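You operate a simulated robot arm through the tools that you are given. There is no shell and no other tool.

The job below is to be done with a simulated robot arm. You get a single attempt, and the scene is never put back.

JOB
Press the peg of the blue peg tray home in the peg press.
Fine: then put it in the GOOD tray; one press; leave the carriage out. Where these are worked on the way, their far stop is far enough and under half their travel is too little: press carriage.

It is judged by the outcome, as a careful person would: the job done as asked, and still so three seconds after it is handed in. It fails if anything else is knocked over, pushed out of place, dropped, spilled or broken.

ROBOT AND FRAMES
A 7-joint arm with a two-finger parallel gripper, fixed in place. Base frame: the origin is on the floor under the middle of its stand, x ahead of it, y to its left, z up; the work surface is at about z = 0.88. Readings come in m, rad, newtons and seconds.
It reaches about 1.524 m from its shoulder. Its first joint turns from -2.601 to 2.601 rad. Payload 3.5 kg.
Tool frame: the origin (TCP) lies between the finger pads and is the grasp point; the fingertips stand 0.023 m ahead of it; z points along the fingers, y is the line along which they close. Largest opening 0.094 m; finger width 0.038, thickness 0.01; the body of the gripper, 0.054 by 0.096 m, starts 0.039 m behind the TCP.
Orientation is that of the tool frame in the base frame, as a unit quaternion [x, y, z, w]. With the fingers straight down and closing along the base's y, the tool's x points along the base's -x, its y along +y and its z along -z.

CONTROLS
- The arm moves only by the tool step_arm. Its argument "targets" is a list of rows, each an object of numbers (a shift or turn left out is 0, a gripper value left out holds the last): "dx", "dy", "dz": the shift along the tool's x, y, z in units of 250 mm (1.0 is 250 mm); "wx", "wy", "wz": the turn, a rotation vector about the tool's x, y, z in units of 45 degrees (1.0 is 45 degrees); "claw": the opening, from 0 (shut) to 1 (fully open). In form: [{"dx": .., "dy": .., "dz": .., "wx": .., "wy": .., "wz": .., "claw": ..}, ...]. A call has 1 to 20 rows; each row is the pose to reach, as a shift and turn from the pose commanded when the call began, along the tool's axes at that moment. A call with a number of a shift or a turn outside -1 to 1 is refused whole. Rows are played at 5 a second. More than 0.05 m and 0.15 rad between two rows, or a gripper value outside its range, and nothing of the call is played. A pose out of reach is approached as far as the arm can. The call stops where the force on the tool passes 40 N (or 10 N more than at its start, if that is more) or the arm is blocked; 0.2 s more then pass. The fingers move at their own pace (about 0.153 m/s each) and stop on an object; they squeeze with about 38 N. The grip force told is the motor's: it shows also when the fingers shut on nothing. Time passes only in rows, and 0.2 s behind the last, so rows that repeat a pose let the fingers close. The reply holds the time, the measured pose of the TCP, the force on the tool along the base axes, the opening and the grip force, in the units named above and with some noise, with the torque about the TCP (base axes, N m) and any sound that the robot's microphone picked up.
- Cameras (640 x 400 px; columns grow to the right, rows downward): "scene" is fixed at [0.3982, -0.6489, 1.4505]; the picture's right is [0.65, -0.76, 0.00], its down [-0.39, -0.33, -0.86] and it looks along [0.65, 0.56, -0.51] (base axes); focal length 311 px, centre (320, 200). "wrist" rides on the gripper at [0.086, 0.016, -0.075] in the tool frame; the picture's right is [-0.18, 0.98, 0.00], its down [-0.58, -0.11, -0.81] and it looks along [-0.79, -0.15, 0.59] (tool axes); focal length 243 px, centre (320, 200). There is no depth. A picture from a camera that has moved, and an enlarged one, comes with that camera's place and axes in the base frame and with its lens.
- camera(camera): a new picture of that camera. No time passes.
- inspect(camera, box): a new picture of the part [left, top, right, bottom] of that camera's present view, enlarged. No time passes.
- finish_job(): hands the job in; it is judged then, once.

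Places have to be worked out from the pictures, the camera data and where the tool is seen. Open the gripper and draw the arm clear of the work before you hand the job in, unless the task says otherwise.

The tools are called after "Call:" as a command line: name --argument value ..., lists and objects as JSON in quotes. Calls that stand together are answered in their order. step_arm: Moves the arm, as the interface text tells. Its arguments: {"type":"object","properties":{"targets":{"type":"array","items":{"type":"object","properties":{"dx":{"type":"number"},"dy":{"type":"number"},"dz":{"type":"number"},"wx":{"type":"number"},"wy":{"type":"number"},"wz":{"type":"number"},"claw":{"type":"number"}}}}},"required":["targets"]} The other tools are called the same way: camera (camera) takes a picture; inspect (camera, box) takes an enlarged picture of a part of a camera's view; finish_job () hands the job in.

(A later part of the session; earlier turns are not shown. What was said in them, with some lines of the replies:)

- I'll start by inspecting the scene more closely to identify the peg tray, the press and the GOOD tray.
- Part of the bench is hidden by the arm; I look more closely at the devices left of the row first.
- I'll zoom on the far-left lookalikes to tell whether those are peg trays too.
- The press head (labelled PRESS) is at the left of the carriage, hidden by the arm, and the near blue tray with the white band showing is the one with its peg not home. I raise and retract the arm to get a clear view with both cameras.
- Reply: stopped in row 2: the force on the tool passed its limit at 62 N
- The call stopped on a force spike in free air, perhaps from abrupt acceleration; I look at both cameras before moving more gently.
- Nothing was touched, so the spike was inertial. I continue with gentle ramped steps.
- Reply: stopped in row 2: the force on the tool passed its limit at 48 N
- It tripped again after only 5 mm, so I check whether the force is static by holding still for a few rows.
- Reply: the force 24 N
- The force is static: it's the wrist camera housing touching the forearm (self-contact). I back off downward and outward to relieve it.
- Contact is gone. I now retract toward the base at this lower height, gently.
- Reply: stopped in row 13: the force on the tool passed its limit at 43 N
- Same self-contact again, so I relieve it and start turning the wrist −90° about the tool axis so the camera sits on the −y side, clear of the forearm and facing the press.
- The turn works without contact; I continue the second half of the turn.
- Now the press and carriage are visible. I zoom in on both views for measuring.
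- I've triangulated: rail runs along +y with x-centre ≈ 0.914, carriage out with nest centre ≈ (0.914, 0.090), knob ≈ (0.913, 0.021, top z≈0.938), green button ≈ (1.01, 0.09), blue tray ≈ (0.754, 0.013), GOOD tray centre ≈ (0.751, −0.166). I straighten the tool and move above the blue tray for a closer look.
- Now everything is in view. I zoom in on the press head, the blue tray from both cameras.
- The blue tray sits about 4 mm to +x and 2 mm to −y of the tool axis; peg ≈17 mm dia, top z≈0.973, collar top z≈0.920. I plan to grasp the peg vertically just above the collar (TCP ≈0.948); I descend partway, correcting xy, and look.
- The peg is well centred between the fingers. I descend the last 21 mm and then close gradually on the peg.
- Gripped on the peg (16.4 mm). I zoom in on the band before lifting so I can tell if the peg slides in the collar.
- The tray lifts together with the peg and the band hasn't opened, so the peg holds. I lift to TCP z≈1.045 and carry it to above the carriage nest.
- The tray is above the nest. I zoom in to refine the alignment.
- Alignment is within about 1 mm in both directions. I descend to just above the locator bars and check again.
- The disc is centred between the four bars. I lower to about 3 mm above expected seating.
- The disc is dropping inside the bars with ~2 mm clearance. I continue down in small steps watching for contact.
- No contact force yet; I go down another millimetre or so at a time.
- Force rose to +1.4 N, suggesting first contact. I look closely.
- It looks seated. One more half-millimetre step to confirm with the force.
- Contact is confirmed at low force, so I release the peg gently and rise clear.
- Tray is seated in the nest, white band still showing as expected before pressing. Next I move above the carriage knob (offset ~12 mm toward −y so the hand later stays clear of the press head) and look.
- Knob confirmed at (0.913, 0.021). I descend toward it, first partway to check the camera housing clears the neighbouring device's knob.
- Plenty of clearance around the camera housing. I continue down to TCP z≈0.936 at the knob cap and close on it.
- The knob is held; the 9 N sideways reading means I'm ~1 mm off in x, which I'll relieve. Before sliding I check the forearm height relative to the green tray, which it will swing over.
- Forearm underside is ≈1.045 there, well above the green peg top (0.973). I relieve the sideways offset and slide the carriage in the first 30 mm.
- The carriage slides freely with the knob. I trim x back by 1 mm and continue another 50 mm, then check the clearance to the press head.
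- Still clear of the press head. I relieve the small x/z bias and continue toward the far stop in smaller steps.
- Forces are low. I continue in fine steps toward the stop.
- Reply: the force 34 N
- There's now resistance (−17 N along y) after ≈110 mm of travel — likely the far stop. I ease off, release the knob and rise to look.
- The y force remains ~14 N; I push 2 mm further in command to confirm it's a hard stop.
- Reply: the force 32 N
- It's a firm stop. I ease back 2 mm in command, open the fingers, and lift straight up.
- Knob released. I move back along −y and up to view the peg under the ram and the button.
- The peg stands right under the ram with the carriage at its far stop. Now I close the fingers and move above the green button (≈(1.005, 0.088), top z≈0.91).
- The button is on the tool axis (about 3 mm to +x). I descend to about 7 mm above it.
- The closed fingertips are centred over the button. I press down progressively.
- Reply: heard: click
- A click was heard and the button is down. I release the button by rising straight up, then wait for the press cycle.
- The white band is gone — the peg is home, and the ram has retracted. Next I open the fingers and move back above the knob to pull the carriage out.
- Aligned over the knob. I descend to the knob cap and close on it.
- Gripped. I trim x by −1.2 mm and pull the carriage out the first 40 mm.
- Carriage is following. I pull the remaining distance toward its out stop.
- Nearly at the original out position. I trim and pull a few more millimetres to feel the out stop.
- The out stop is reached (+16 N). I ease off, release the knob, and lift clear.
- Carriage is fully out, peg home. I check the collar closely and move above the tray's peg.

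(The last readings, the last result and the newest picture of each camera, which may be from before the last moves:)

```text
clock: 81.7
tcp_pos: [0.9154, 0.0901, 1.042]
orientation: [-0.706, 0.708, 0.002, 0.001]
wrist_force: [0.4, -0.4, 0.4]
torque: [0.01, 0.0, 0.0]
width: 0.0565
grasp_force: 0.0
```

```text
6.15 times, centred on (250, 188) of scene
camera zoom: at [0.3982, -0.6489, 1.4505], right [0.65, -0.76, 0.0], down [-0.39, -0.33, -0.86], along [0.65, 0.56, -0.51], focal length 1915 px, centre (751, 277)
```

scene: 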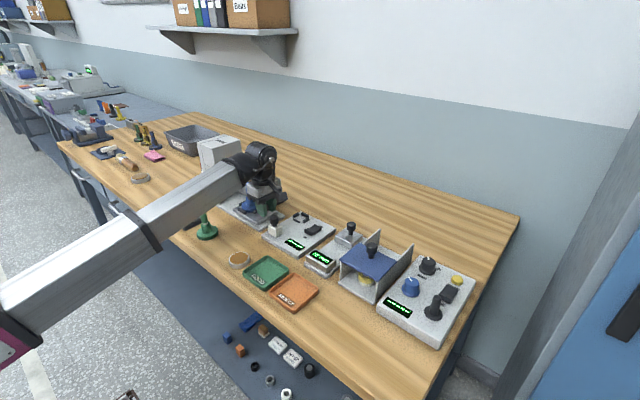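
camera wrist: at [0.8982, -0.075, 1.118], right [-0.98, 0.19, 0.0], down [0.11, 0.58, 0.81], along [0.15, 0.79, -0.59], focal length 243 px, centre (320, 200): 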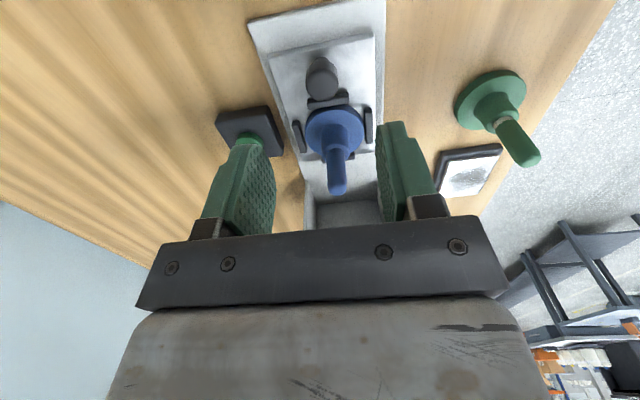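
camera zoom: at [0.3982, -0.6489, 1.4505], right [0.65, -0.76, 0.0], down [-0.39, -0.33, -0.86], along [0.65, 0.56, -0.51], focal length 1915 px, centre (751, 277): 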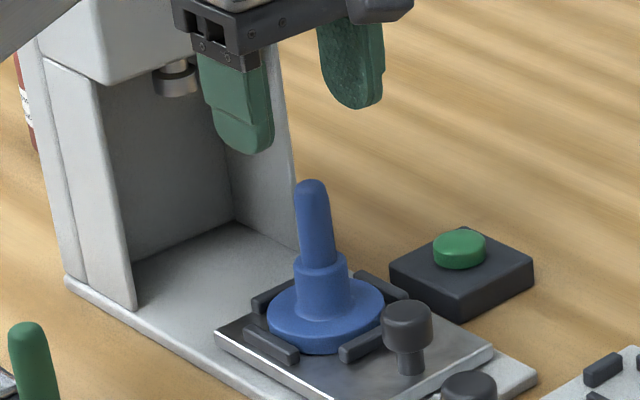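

The collar shows no band at all — peg is fully home. I descend over the peg with a 1 mm trim and grip it as before.

Call:
step_arm --targets '[{"dx": 0.002, "dy": 0.002, "dz": 0.02}, {"dx": 0.004, "dy": 0.004, "dz": 0.06}, {"dx": 0.004, "dy": 0.004, "dz": 0.11}, {"dx": 0.004, "dy": 0.004, "dz": 0.16}, {"dx": 0.004, "dy": 0.004, "dz": 0.21}, {"dx": 0.004, "dy": 0.004, "dz": 0.25}, {"dx": 0.004, "dy": 0.004, "dz": 0.275}, {"dx": 0.004, "dy": 0.004, "dz": 0.286}, {"dx": 0.004, "dy": 0.004, "dz": 0.286}, {"dx": 0.004, "dy": 0.004, "dz": 0.286, "claw": 0.5}, {"dx": 0.004, "dy": 0.004, "dz": 0.286, "claw": 0.4}, {"dx": 0.004, "dy": 0.004, "dz": 0.286, "claw": 0.32}, {"dx": 0.004, "dy": 0.004, "dz": 0.286, "claw": 0.26}, {"dx": 0.004, "dy": 0.004, "dz": 0.286, "claw": 0.2}, {"dx": 0.004, "dy": 0.004, "dz": 0.286, "claw": 0.15}, {"dx": 0.004, "dy": 0.004, "dz": 0.286, "claw": 0.0}, {"dx": 0.004, "dy": 0.004, "dz": 0.286, "claw": 0.0}]'

Call:
inspect --camera "wrist" --box '[230, 0, 410, 150]'

Call:
inspect --camera "scene" --box '[215, 155, 285, 220]'

```text
clock: 85.3
tcp_pos: [0.9148, 0.0896, 0.9702]
orientation: [-0.706, 0.708, 0.001, 0.0]
wrist_force: [-0.4, 0.4, 0.2]
torque: [0.01, 0.0, -0.02]
width: 0.0163
grasp_force: 37.6
```

```text
2.67 times, centred on (320, 75) of wrist
camera zoom: at [0.8984, 0.0041, 1.0466], right [-0.98, 0.19, 0.0], down [0.11, 0.58, 0.81], along [0.15, 0.79, -0.59], focal length 647 px, centre (320, 533)
```

zoom: 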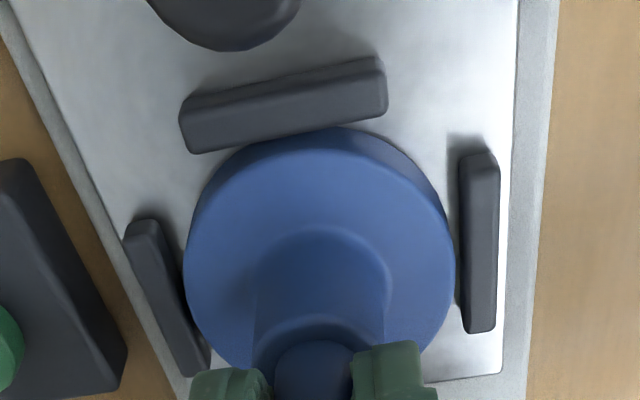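

```text
6.15 times, centred on (250, 188) of scene
camera zoom: at [0.3982, -0.6489, 1.4505], right [0.65, -0.76, 0.0], down [-0.39, -0.33, -0.86], along [0.65, 0.56, -0.51], focal length 1915 px, centre (751, 277)
```

zoom: 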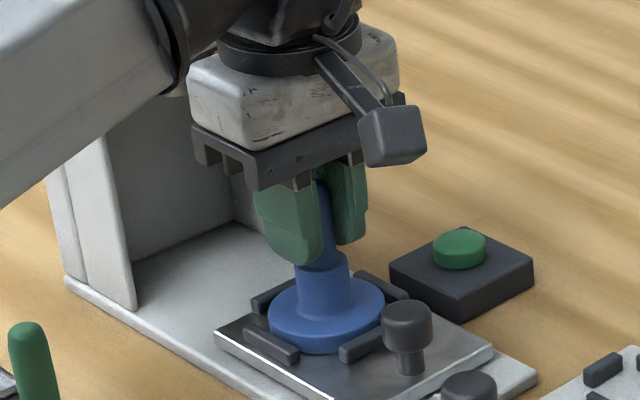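

Gripped. I lift 10 mm first and check the peg stays home in the collar.

Call:
step_arm --targets '[{"dz": -0.004}, {"dz": -0.01}, {"dz": -0.018}, {"dz": -0.028}, {"dz": -0.036}, {"dz": -0.04}, {"dz": -0.04}]'

Call:
inspect --camera "scene" --box '[225, 175, 275, 215]'

Call:
inspect --camera "wrist" --box '[260, 40, 380, 150]'

```text
clock: 86.9
tcp_pos: [0.9153, 0.0896, 0.9811]
orientation: [-0.706, 0.708, 0.001, 0.001]
wrist_force: [-0.5, -0.5, -0.7]
torque: [0.0, 0.0, 0.02]
width: 0.0162
grasp_force: 38.3
```

```text
10.00 times, centred on (250, 195) of scene
camera zoom: at [0.3982, -0.6489, 1.4505], right [0.65, -0.76, 0.0], down [-0.39, -0.33, -0.86], along [0.65, 0.56, -0.51], focal length 3112 px, centre (1020, 250)
```

zoom: 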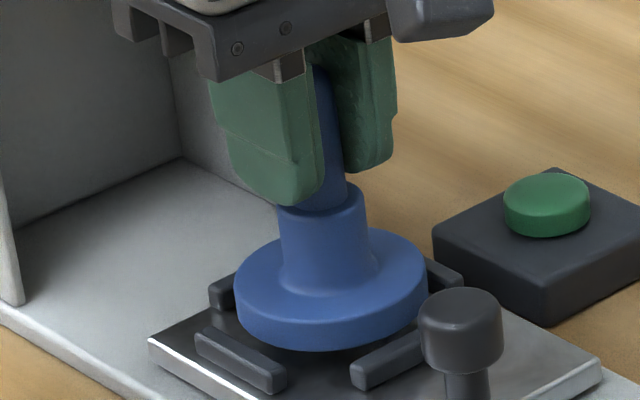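

```text
3.64 times, centred on (320, 95) of wrist
camera zoom: at [0.8985, 0.0031, 1.0566], right [-0.98, 0.19, 0.0], down [0.11, 0.58, 0.81], along [0.15, 0.79, -0.59], focal length 882 px, centre (320, 582)
```

zoom: 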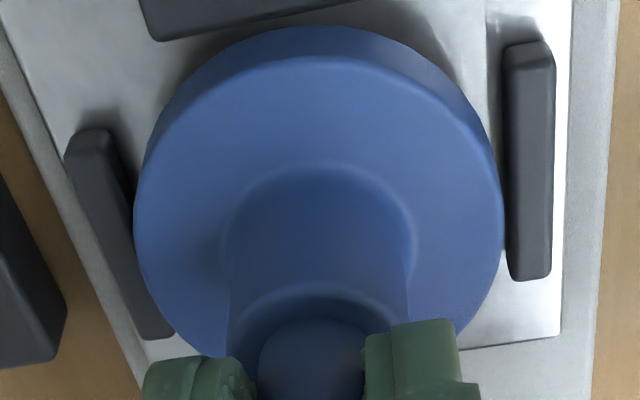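

The peg holds in the collar. I lift to z≈1.055 and carry it back along −x first.

Call:
step_arm --targets '[{"dz": -0.02}, {"dz": -0.06}, {"dz": -0.12}, {"dz": -0.18}, {"dz": -0.24}, {"dz": -0.28}, {"dz": -0.3}, {"dz": -0.3, "dx": 0.01, "dy": 0.025}, {"dz": -0.3, "dx": 0.03, "dy": 0.07}, {"dz": -0.3, "dx": 0.06, "dy": 0.14}, {"dz": -0.3, "dx": 0.09, "dy": 0.215}, {"dz": -0.3, "dx": 0.12, "dy": 0.29}, {"dz": -0.3, "dx": 0.155, "dy": 0.365}, {"dz": -0.3, "dx": 0.185, "dy": 0.44}, {"dz": -0.3, "dx": 0.215, "dy": 0.51}, {"dz": -0.3, "dx": 0.24, "dy": 0.57}, {"dz": -0.3, "dx": 0.26, "dy": 0.615}, {"dz": -0.3, "dx": 0.272, "dy": 0.645}, {"dz": -0.3, "dx": 0.278, "dy": 0.656}, {"dz": -0.3, "dx": 0.278, "dy": 0.656}]'

Call:
camera --camera "scene"

```text
clock: 91.1
tcp_pos: [0.7505, 0.022, 1.0548]
orientation: [-0.706, 0.709, 0.001, 0.001]
wrist_force: [0.4, 0.1, -0.9]
torque: [0.0, 0.03, 0.0]
width: 0.0162
grasp_force: 37.7
```

```text
taken
```

scene: 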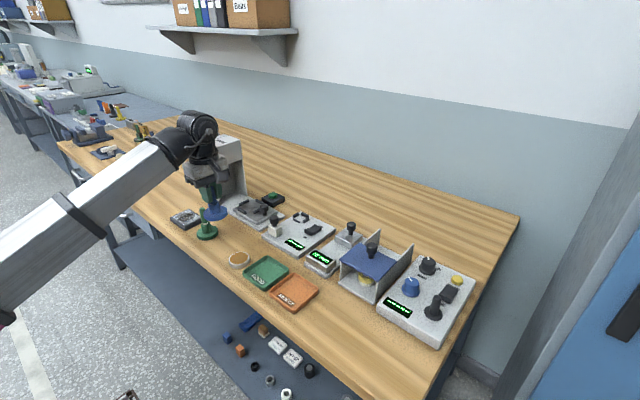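

Still held well. I carry it along −y to above the GOOD tray.

Call:
step_arm --targets '[{"dx": 0.02}, {"dx": 0.06}, {"dx": 0.12}, {"dx": 0.19}, {"dx": 0.26}, {"dx": 0.33}, {"dx": 0.4}, {"dx": 0.47}, {"dx": 0.54}, {"dx": 0.61}, {"dx": 0.67}, {"dx": 0.72}, {"dx": 0.745}, {"dx": 0.752}, {"dx": 0.752}]'

Call:
camera --camera "wrist"

Call:
inspect --camera "scene" --box '[200, 170, 330, 310]'

```text
clock: 94.3
tcp_pos: [0.7507, -0.1671, 1.0542]
orientation: [-0.707, 0.707, 0.001, 0.001]
wrist_force: [-0.1, 0.9, 0.4]
torque: [0.05, -0.04, -0.04]
width: 0.016
grasp_force: 38.1
```

```text
taken
camera wrist: at [0.7335, -0.2538, 1.1301], right [-0.98, 0.19, 0.0], down [0.11, 0.58, 0.81], along [0.15, 0.79, -0.59], focal length 243 px, centre (320, 200)
```

wrist: 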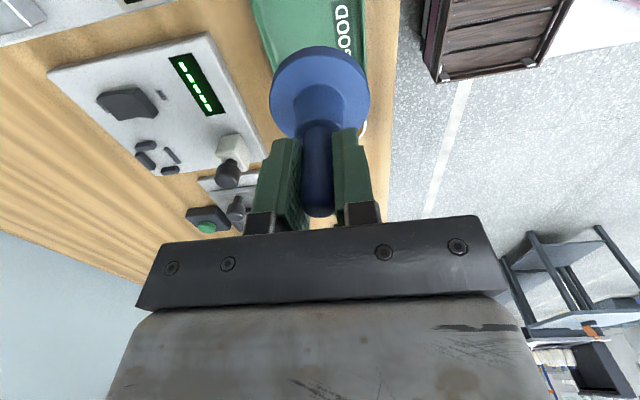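

```text
2.86 times, centred on (265, 240) of scene
camera zoom: at [0.3982, -0.6489, 1.4505], right [0.65, -0.76, 0.0], down [-0.39, -0.33, -0.86], along [0.65, 0.56, -0.51], focal length 889 px, centre (477, 86)
```

zoom: 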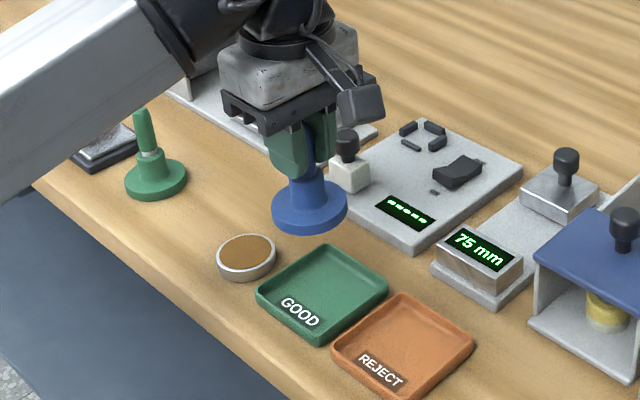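

I zoom in on the GOOD tray in the wrist view to refine its position relative to the held tray.

Call:
inspect --camera "wrist" --box '[220, 0, 420, 125]'

Call:
inspect --camera "scene" --box '[230, 215, 310, 300]'

```text
3.20 times, centred on (320, 62) of wrist
camera zoom: at [0.7335, -0.2538, 1.1301], right [-0.98, 0.19, 0.0], down [0.11, 0.58, 0.81], along [0.15, 0.79, -0.59], focal length 776 px, centre (320, 640)
```

zoom: 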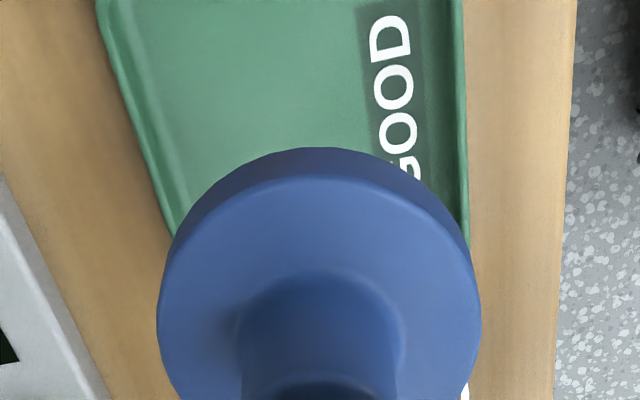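

```text
4.71 times, centred on (270, 258) of scene
camera zoom: at [0.3982, -0.6489, 1.4505], right [0.65, -0.76, 0.0], down [-0.39, -0.33, -0.86], along [0.65, 0.56, -0.51], focal length 1464 px, centre (555, -71)
```

zoom: 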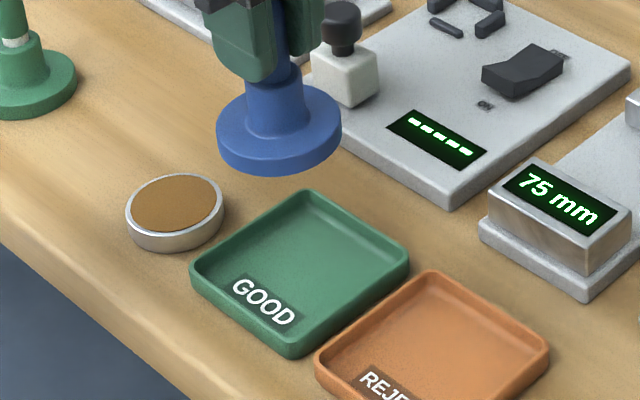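

From both cameras the GOOD tray's centre is ≈(0.754, −0.163). I shift +4.5 mm in x and +4.5 mm in y and descend to just above it.

Call:
step_arm --targets '[{"dx": -0.008, "dy": -0.008, "dz": 0.01}, {"dx": -0.018, "dy": -0.018, "dz": 0.04}, {"dx": -0.018, "dy": -0.018, "dz": 0.09}, {"dx": -0.018, "dy": -0.018, "dz": 0.15}, {"dx": -0.018, "dy": -0.018, "dz": 0.21}, {"dx": -0.018, "dy": -0.018, "dz": 0.26}, {"dx": -0.018, "dy": -0.018, "dz": 0.29}, {"dx": -0.018, "dy": -0.018, "dz": 0.3}, {"dx": -0.018, "dy": -0.018, "dz": 0.3}]'

Call:
inspect --camera "wrist" --box '[220, 0, 420, 125]'

Call:
inspect --camera "scene" --box '[230, 215, 310, 300]'

```text
clock: 96.3
tcp_pos: [0.7535, -0.1624, 0.9799]
orientation: [-0.706, 0.708, 0.0, 0.001]
wrist_force: [1.1, -0.3, 0.1]
torque: [0.0, -0.03, -0.01]
width: 0.0161
grasp_force: 37.5
```

```text
3.20 times, centred on (320, 62) of wrist
camera zoom: at [0.7381, -0.2488, 1.0553], right [-0.98, 0.19, 0.0], down [0.11, 0.58, 0.81], along [0.15, 0.79, -0.59], focal length 776 px, centre (320, 640)
```

zoom: 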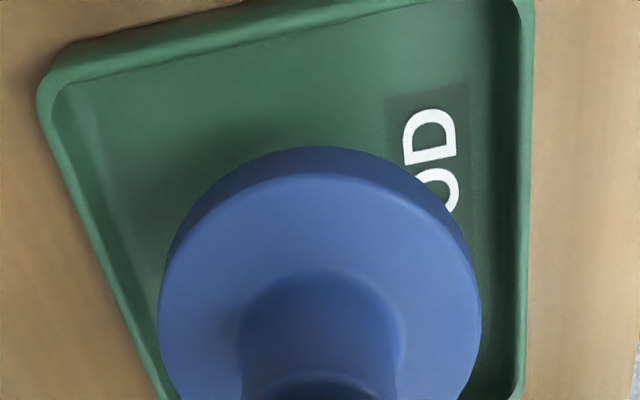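

```text
4.71 times, centred on (270, 258) of scene
camera zoom: at [0.3982, -0.6489, 1.4505], right [0.65, -0.76, 0.0], down [-0.39, -0.33, -0.86], along [0.65, 0.56, -0.51], focal length 1464 px, centre (555, -71)
```

zoom: 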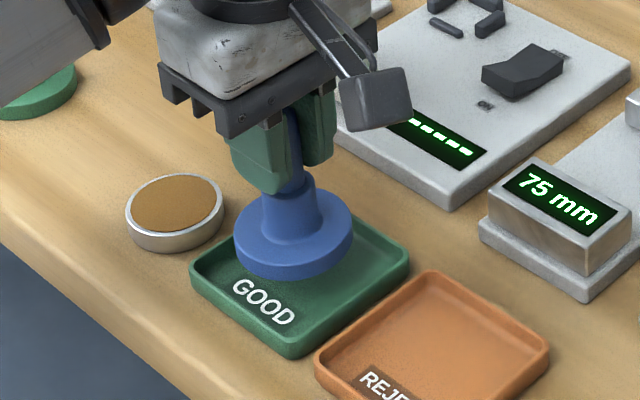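

Well centred over the GOOD tray. I lower to about 3–4 mm above its floor.

Call:
step_arm --targets '[{"dz": 0.012}, {"dz": 0.03}, {"dz": 0.05}, {"dz": 0.068}, {"dz": 0.08}, {"dz": 0.084}, {"dz": 0.084}]'

Call:
inspect --camera "wrist" --box '[220, 0, 420, 125]'

Call:
inspect --camera "scene" --box '[230, 225, 310, 300]'

```text
clock: 97.9
tcp_pos: [0.7539, -0.1621, 0.9587]
orientation: [-0.705, 0.709, 0.001, 0.001]
wrist_force: [0.3, -0.4, -0.3]
torque: [0.02, 0.0, 0.01]
width: 0.0161
grasp_force: 38.4
```

```text
3.20 times, centred on (320, 62) of wrist
camera zoom: at [0.7383, -0.2485, 1.0345], right [-0.98, 0.19, 0.0], down [0.11, 0.58, 0.81], along [0.15, 0.79, -0.59], focal length 776 px, centre (320, 640)
```

zoom: 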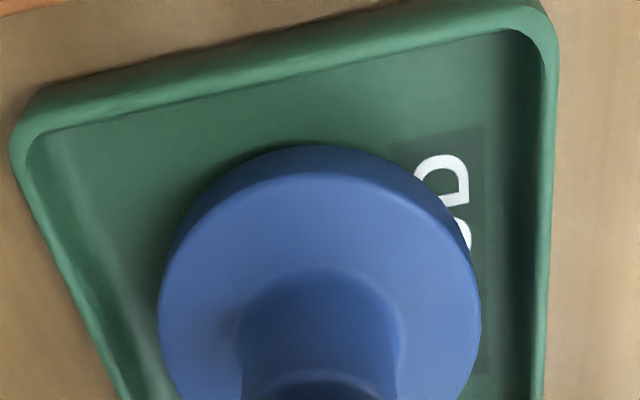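

```text
5.33 times, centred on (270, 262) of scene
camera zoom: at [0.3982, -0.6489, 1.4505], right [0.65, -0.76, 0.0], down [-0.39, -0.33, -0.86], along [0.65, 0.56, -0.51], focal length 1660 px, centre (587, -133)
```

zoom: 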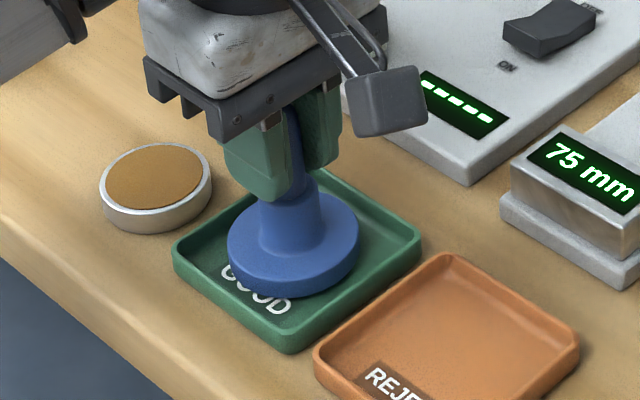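

Inside the rim with clear margins all round. I lower the rest in ~1.3 mm increments watching the force.

Call:
step_arm --targets '[{"dz": 0.004}, {"dz": 0.008}, {"dz": 0.01}, {"dz": 0.01}]'

Call:
step_arm --targets '[{"dz": 0.003}, {"dz": 0.005}, {"dz": 0.005}]'

Call:
step_arm --targets '[{"dz": 0.003}, {"dz": 0.005}, {"dz": 0.005}]'

```text
clock: 98.9
tcp_pos: [0.7558, -0.1618, 0.9561]
orientation: [-0.706, 0.708, 0.001, 0.002]
wrist_force: [0.5, -0.6, -0.5]
torque: [0.0, -0.01, -0.02]
width: 0.0161
grasp_force: 38.0
```

```text
clock: 99.7
tcp_pos: [0.7543, -0.1625, 0.9552]
orientation: [-0.706, 0.709, 0.001, 0.0]
wrist_force: [0.9, -0.5, -1.4]
torque: [-0.01, 0.0, 0.01]
width: 0.0161
grasp_force: 37.9
```

```text
clock: 100.5
tcp_pos: [0.7539, -0.1614, 0.9545]
orientation: [-0.706, 0.708, -0.001, 0.001]
wrist_force: [0.5, -0.7, 1.5]
torque: [-0.01, 0.0, 0.0]
width: 0.0162
grasp_force: 38.1
```

Force turned to +1.5 N, suggesting contact with the tray floor. One more small step and a look.

Call:
step_arm --targets '[{"dz": 0.002}, {"dz": 0.004}, {"dz": 0.004}]'

Call:
inspect --camera "scene" --box '[235, 235, 295, 285]'

```text
clock: 101.3
tcp_pos: [0.7535, -0.1621, 0.9531]
orientation: [-0.707, 0.708, 0.001, 0.0]
wrist_force: [1.0, 0.2, 2.4]
torque: [0.01, -0.01, -0.01]
width: 0.0163
grasp_force: 37.5
```

```text
8.00 times, centred on (265, 260) of scene
camera zoom: at [0.3982, -0.6489, 1.4505], right [0.65, -0.76, 0.0], down [-0.39, -0.33, -0.86], along [0.65, 0.56, -0.51], focal length 2489 px, centre (760, -280)
```

zoom: 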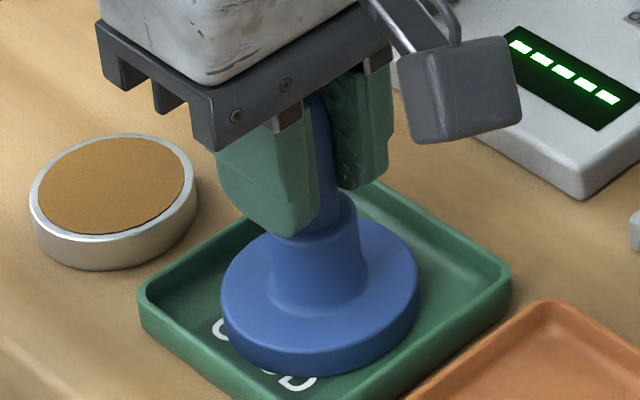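

It rests on the tray floor. I release gently and rise straight up.

Call:
step_arm --targets '[{"claw": 0.2}, {"claw": 0.25}, {"claw": 0.35}, {"claw": 0.5}, {"claw": 0.6}, {"claw": 0.6}, {"dz": -0.02, "claw": 0.6}, {"dz": -0.06}, {"dz": -0.12}, {"dz": -0.19}, {"dz": -0.26}, {"dz": -0.33}, {"dz": -0.39}, {"dz": -0.43}, {"dz": -0.45}, {"dz": -0.45}]'

Call:
camera --camera "wrist"

Call:
camera --camera "scene"

Call:
inspect --camera "scene" --box '[220, 200, 310, 300]'

```text
clock: 104.7
tcp_pos: [0.7545, -0.162, 1.0656]
orientation: [-0.706, 0.708, 0.0, 0.0]
wrist_force: [-0.3, 0.2, 0.7]
torque: [0.01, 0.01, 0.0]
width: 0.0564
grasp_force: 0.0
```

```text
taken
camera wrist: at [0.738, -0.249, 1.1413], right [-0.98, 0.19, 0.0], down [0.11, 0.58, 0.81], along [0.15, 0.79, -0.59], focal length 243 px, centre (320, 200)
```

wrist: 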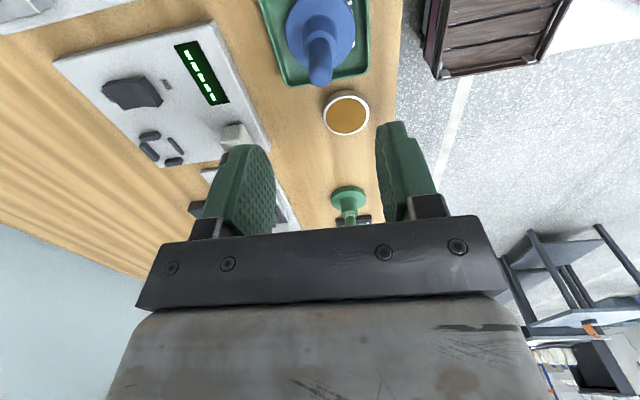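

```text
taken
```

scene: 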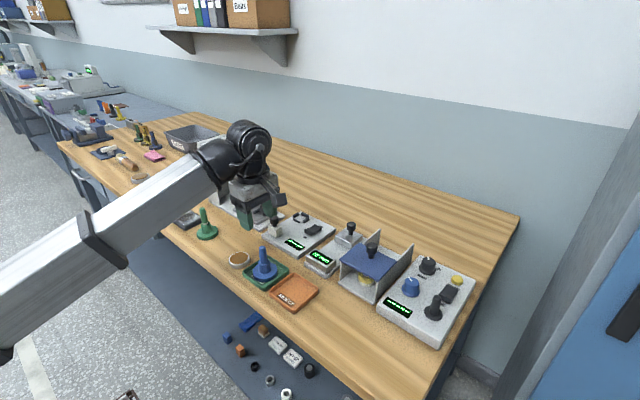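

```text
4.00 times, centred on (265, 250) of scene
camera zoom: at [0.3982, -0.6489, 1.4505], right [0.65, -0.76, 0.0], down [-0.39, -0.33, -0.86], along [0.65, 0.56, -0.51], focal length 1245 px, centre (540, 0)
```

zoom: 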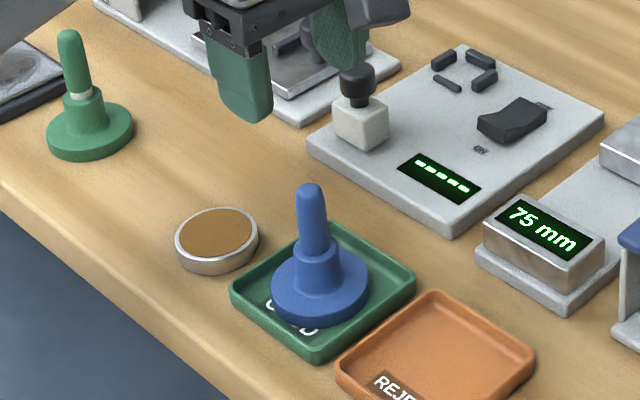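

The tray sits upright in the GOOD tray with no band showing. I open fully, draw the arm up and back clear of the work, then verify the carriage position.

Call:
step_arm --targets '[{"dz": -0.02, "claw": 0.8}, {"dz": -0.06, "claw": 1.0}, {"dz": -0.11}, {"dz": -0.16, "dy": 0.03}, {"dz": -0.2, "dy": 0.08}, {"dz": -0.22, "dy": 0.14}, {"dz": -0.23, "dy": 0.2}, {"dz": -0.24, "dy": 0.27}, {"dz": -0.24, "dy": 0.33}, {"dz": -0.24, "dy": 0.38}, {"dz": -0.24, "dy": 0.4}, {"dz": -0.24, "dy": 0.4}]'

Call:
camera --camera "scene"

Call:
inspect --camera "scene" --box '[190, 150, 320, 300]'

```text
clock: 107.3
tcp_pos: [0.6605, -0.1634, 1.1109]
orientation: [-0.706, 0.708, -0.008, 0.006]
wrist_force: [-0.6, 0.1, 0.4]
torque: [-0.01, -0.01, 0.02]
width: 0.0942
grasp_force: 0.1
out of reach, approached as far as the arm can: row 8, 9, 10, 11, 12
```

```text
taken
```

scene: 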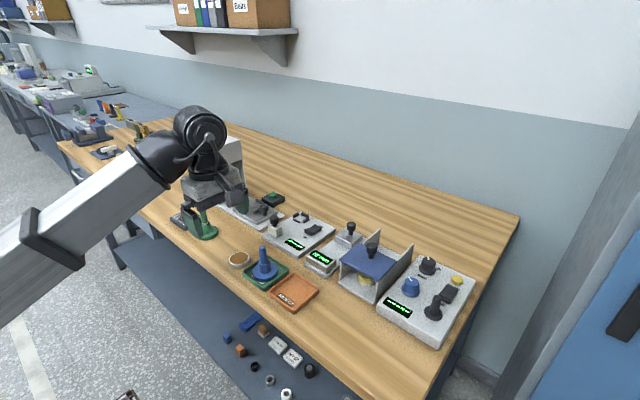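

```text
2.67 times, centred on (255, 225) of scene
camera zoom: at [0.3982, -0.6489, 1.4505], right [0.65, -0.76, 0.0], down [-0.39, -0.33, -0.86], along [0.65, 0.56, -0.51], focal length 830 px, centre (493, 133)
```

zoom: 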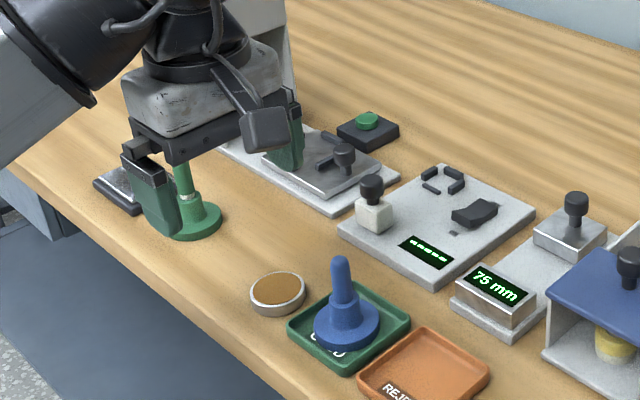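

The blue tray sits upright in the GOOD tray with its peg home. The carriage is back at its out position, with the knob at the same pixel as at the start. The gripper is open and clear of the work, and nothing else has moved, so I hand the job in.

Call:
finish_job

```text
The job is handed in.
```

The blue tray's peg is pressed home and the tray is standing upright in the GOOD tray. I handed the job in; no verdict came back.

- **Press:** I slid the carriage in to its far stop and pressed the green button once, with one click heard. The white band at the collar is gone, so the peg is fully seated.
- **Carriage:** It is pulled back out to its out stop, where it was at the start.
- **Surroundings:** Nothing else was knocked or moved. Early on, the wrist camera housing touched the robot's own forearm, which tripped the force stop three times. Turning the wrist 90° cleared it.

The gripper is open and the arm is drawn back from the work.
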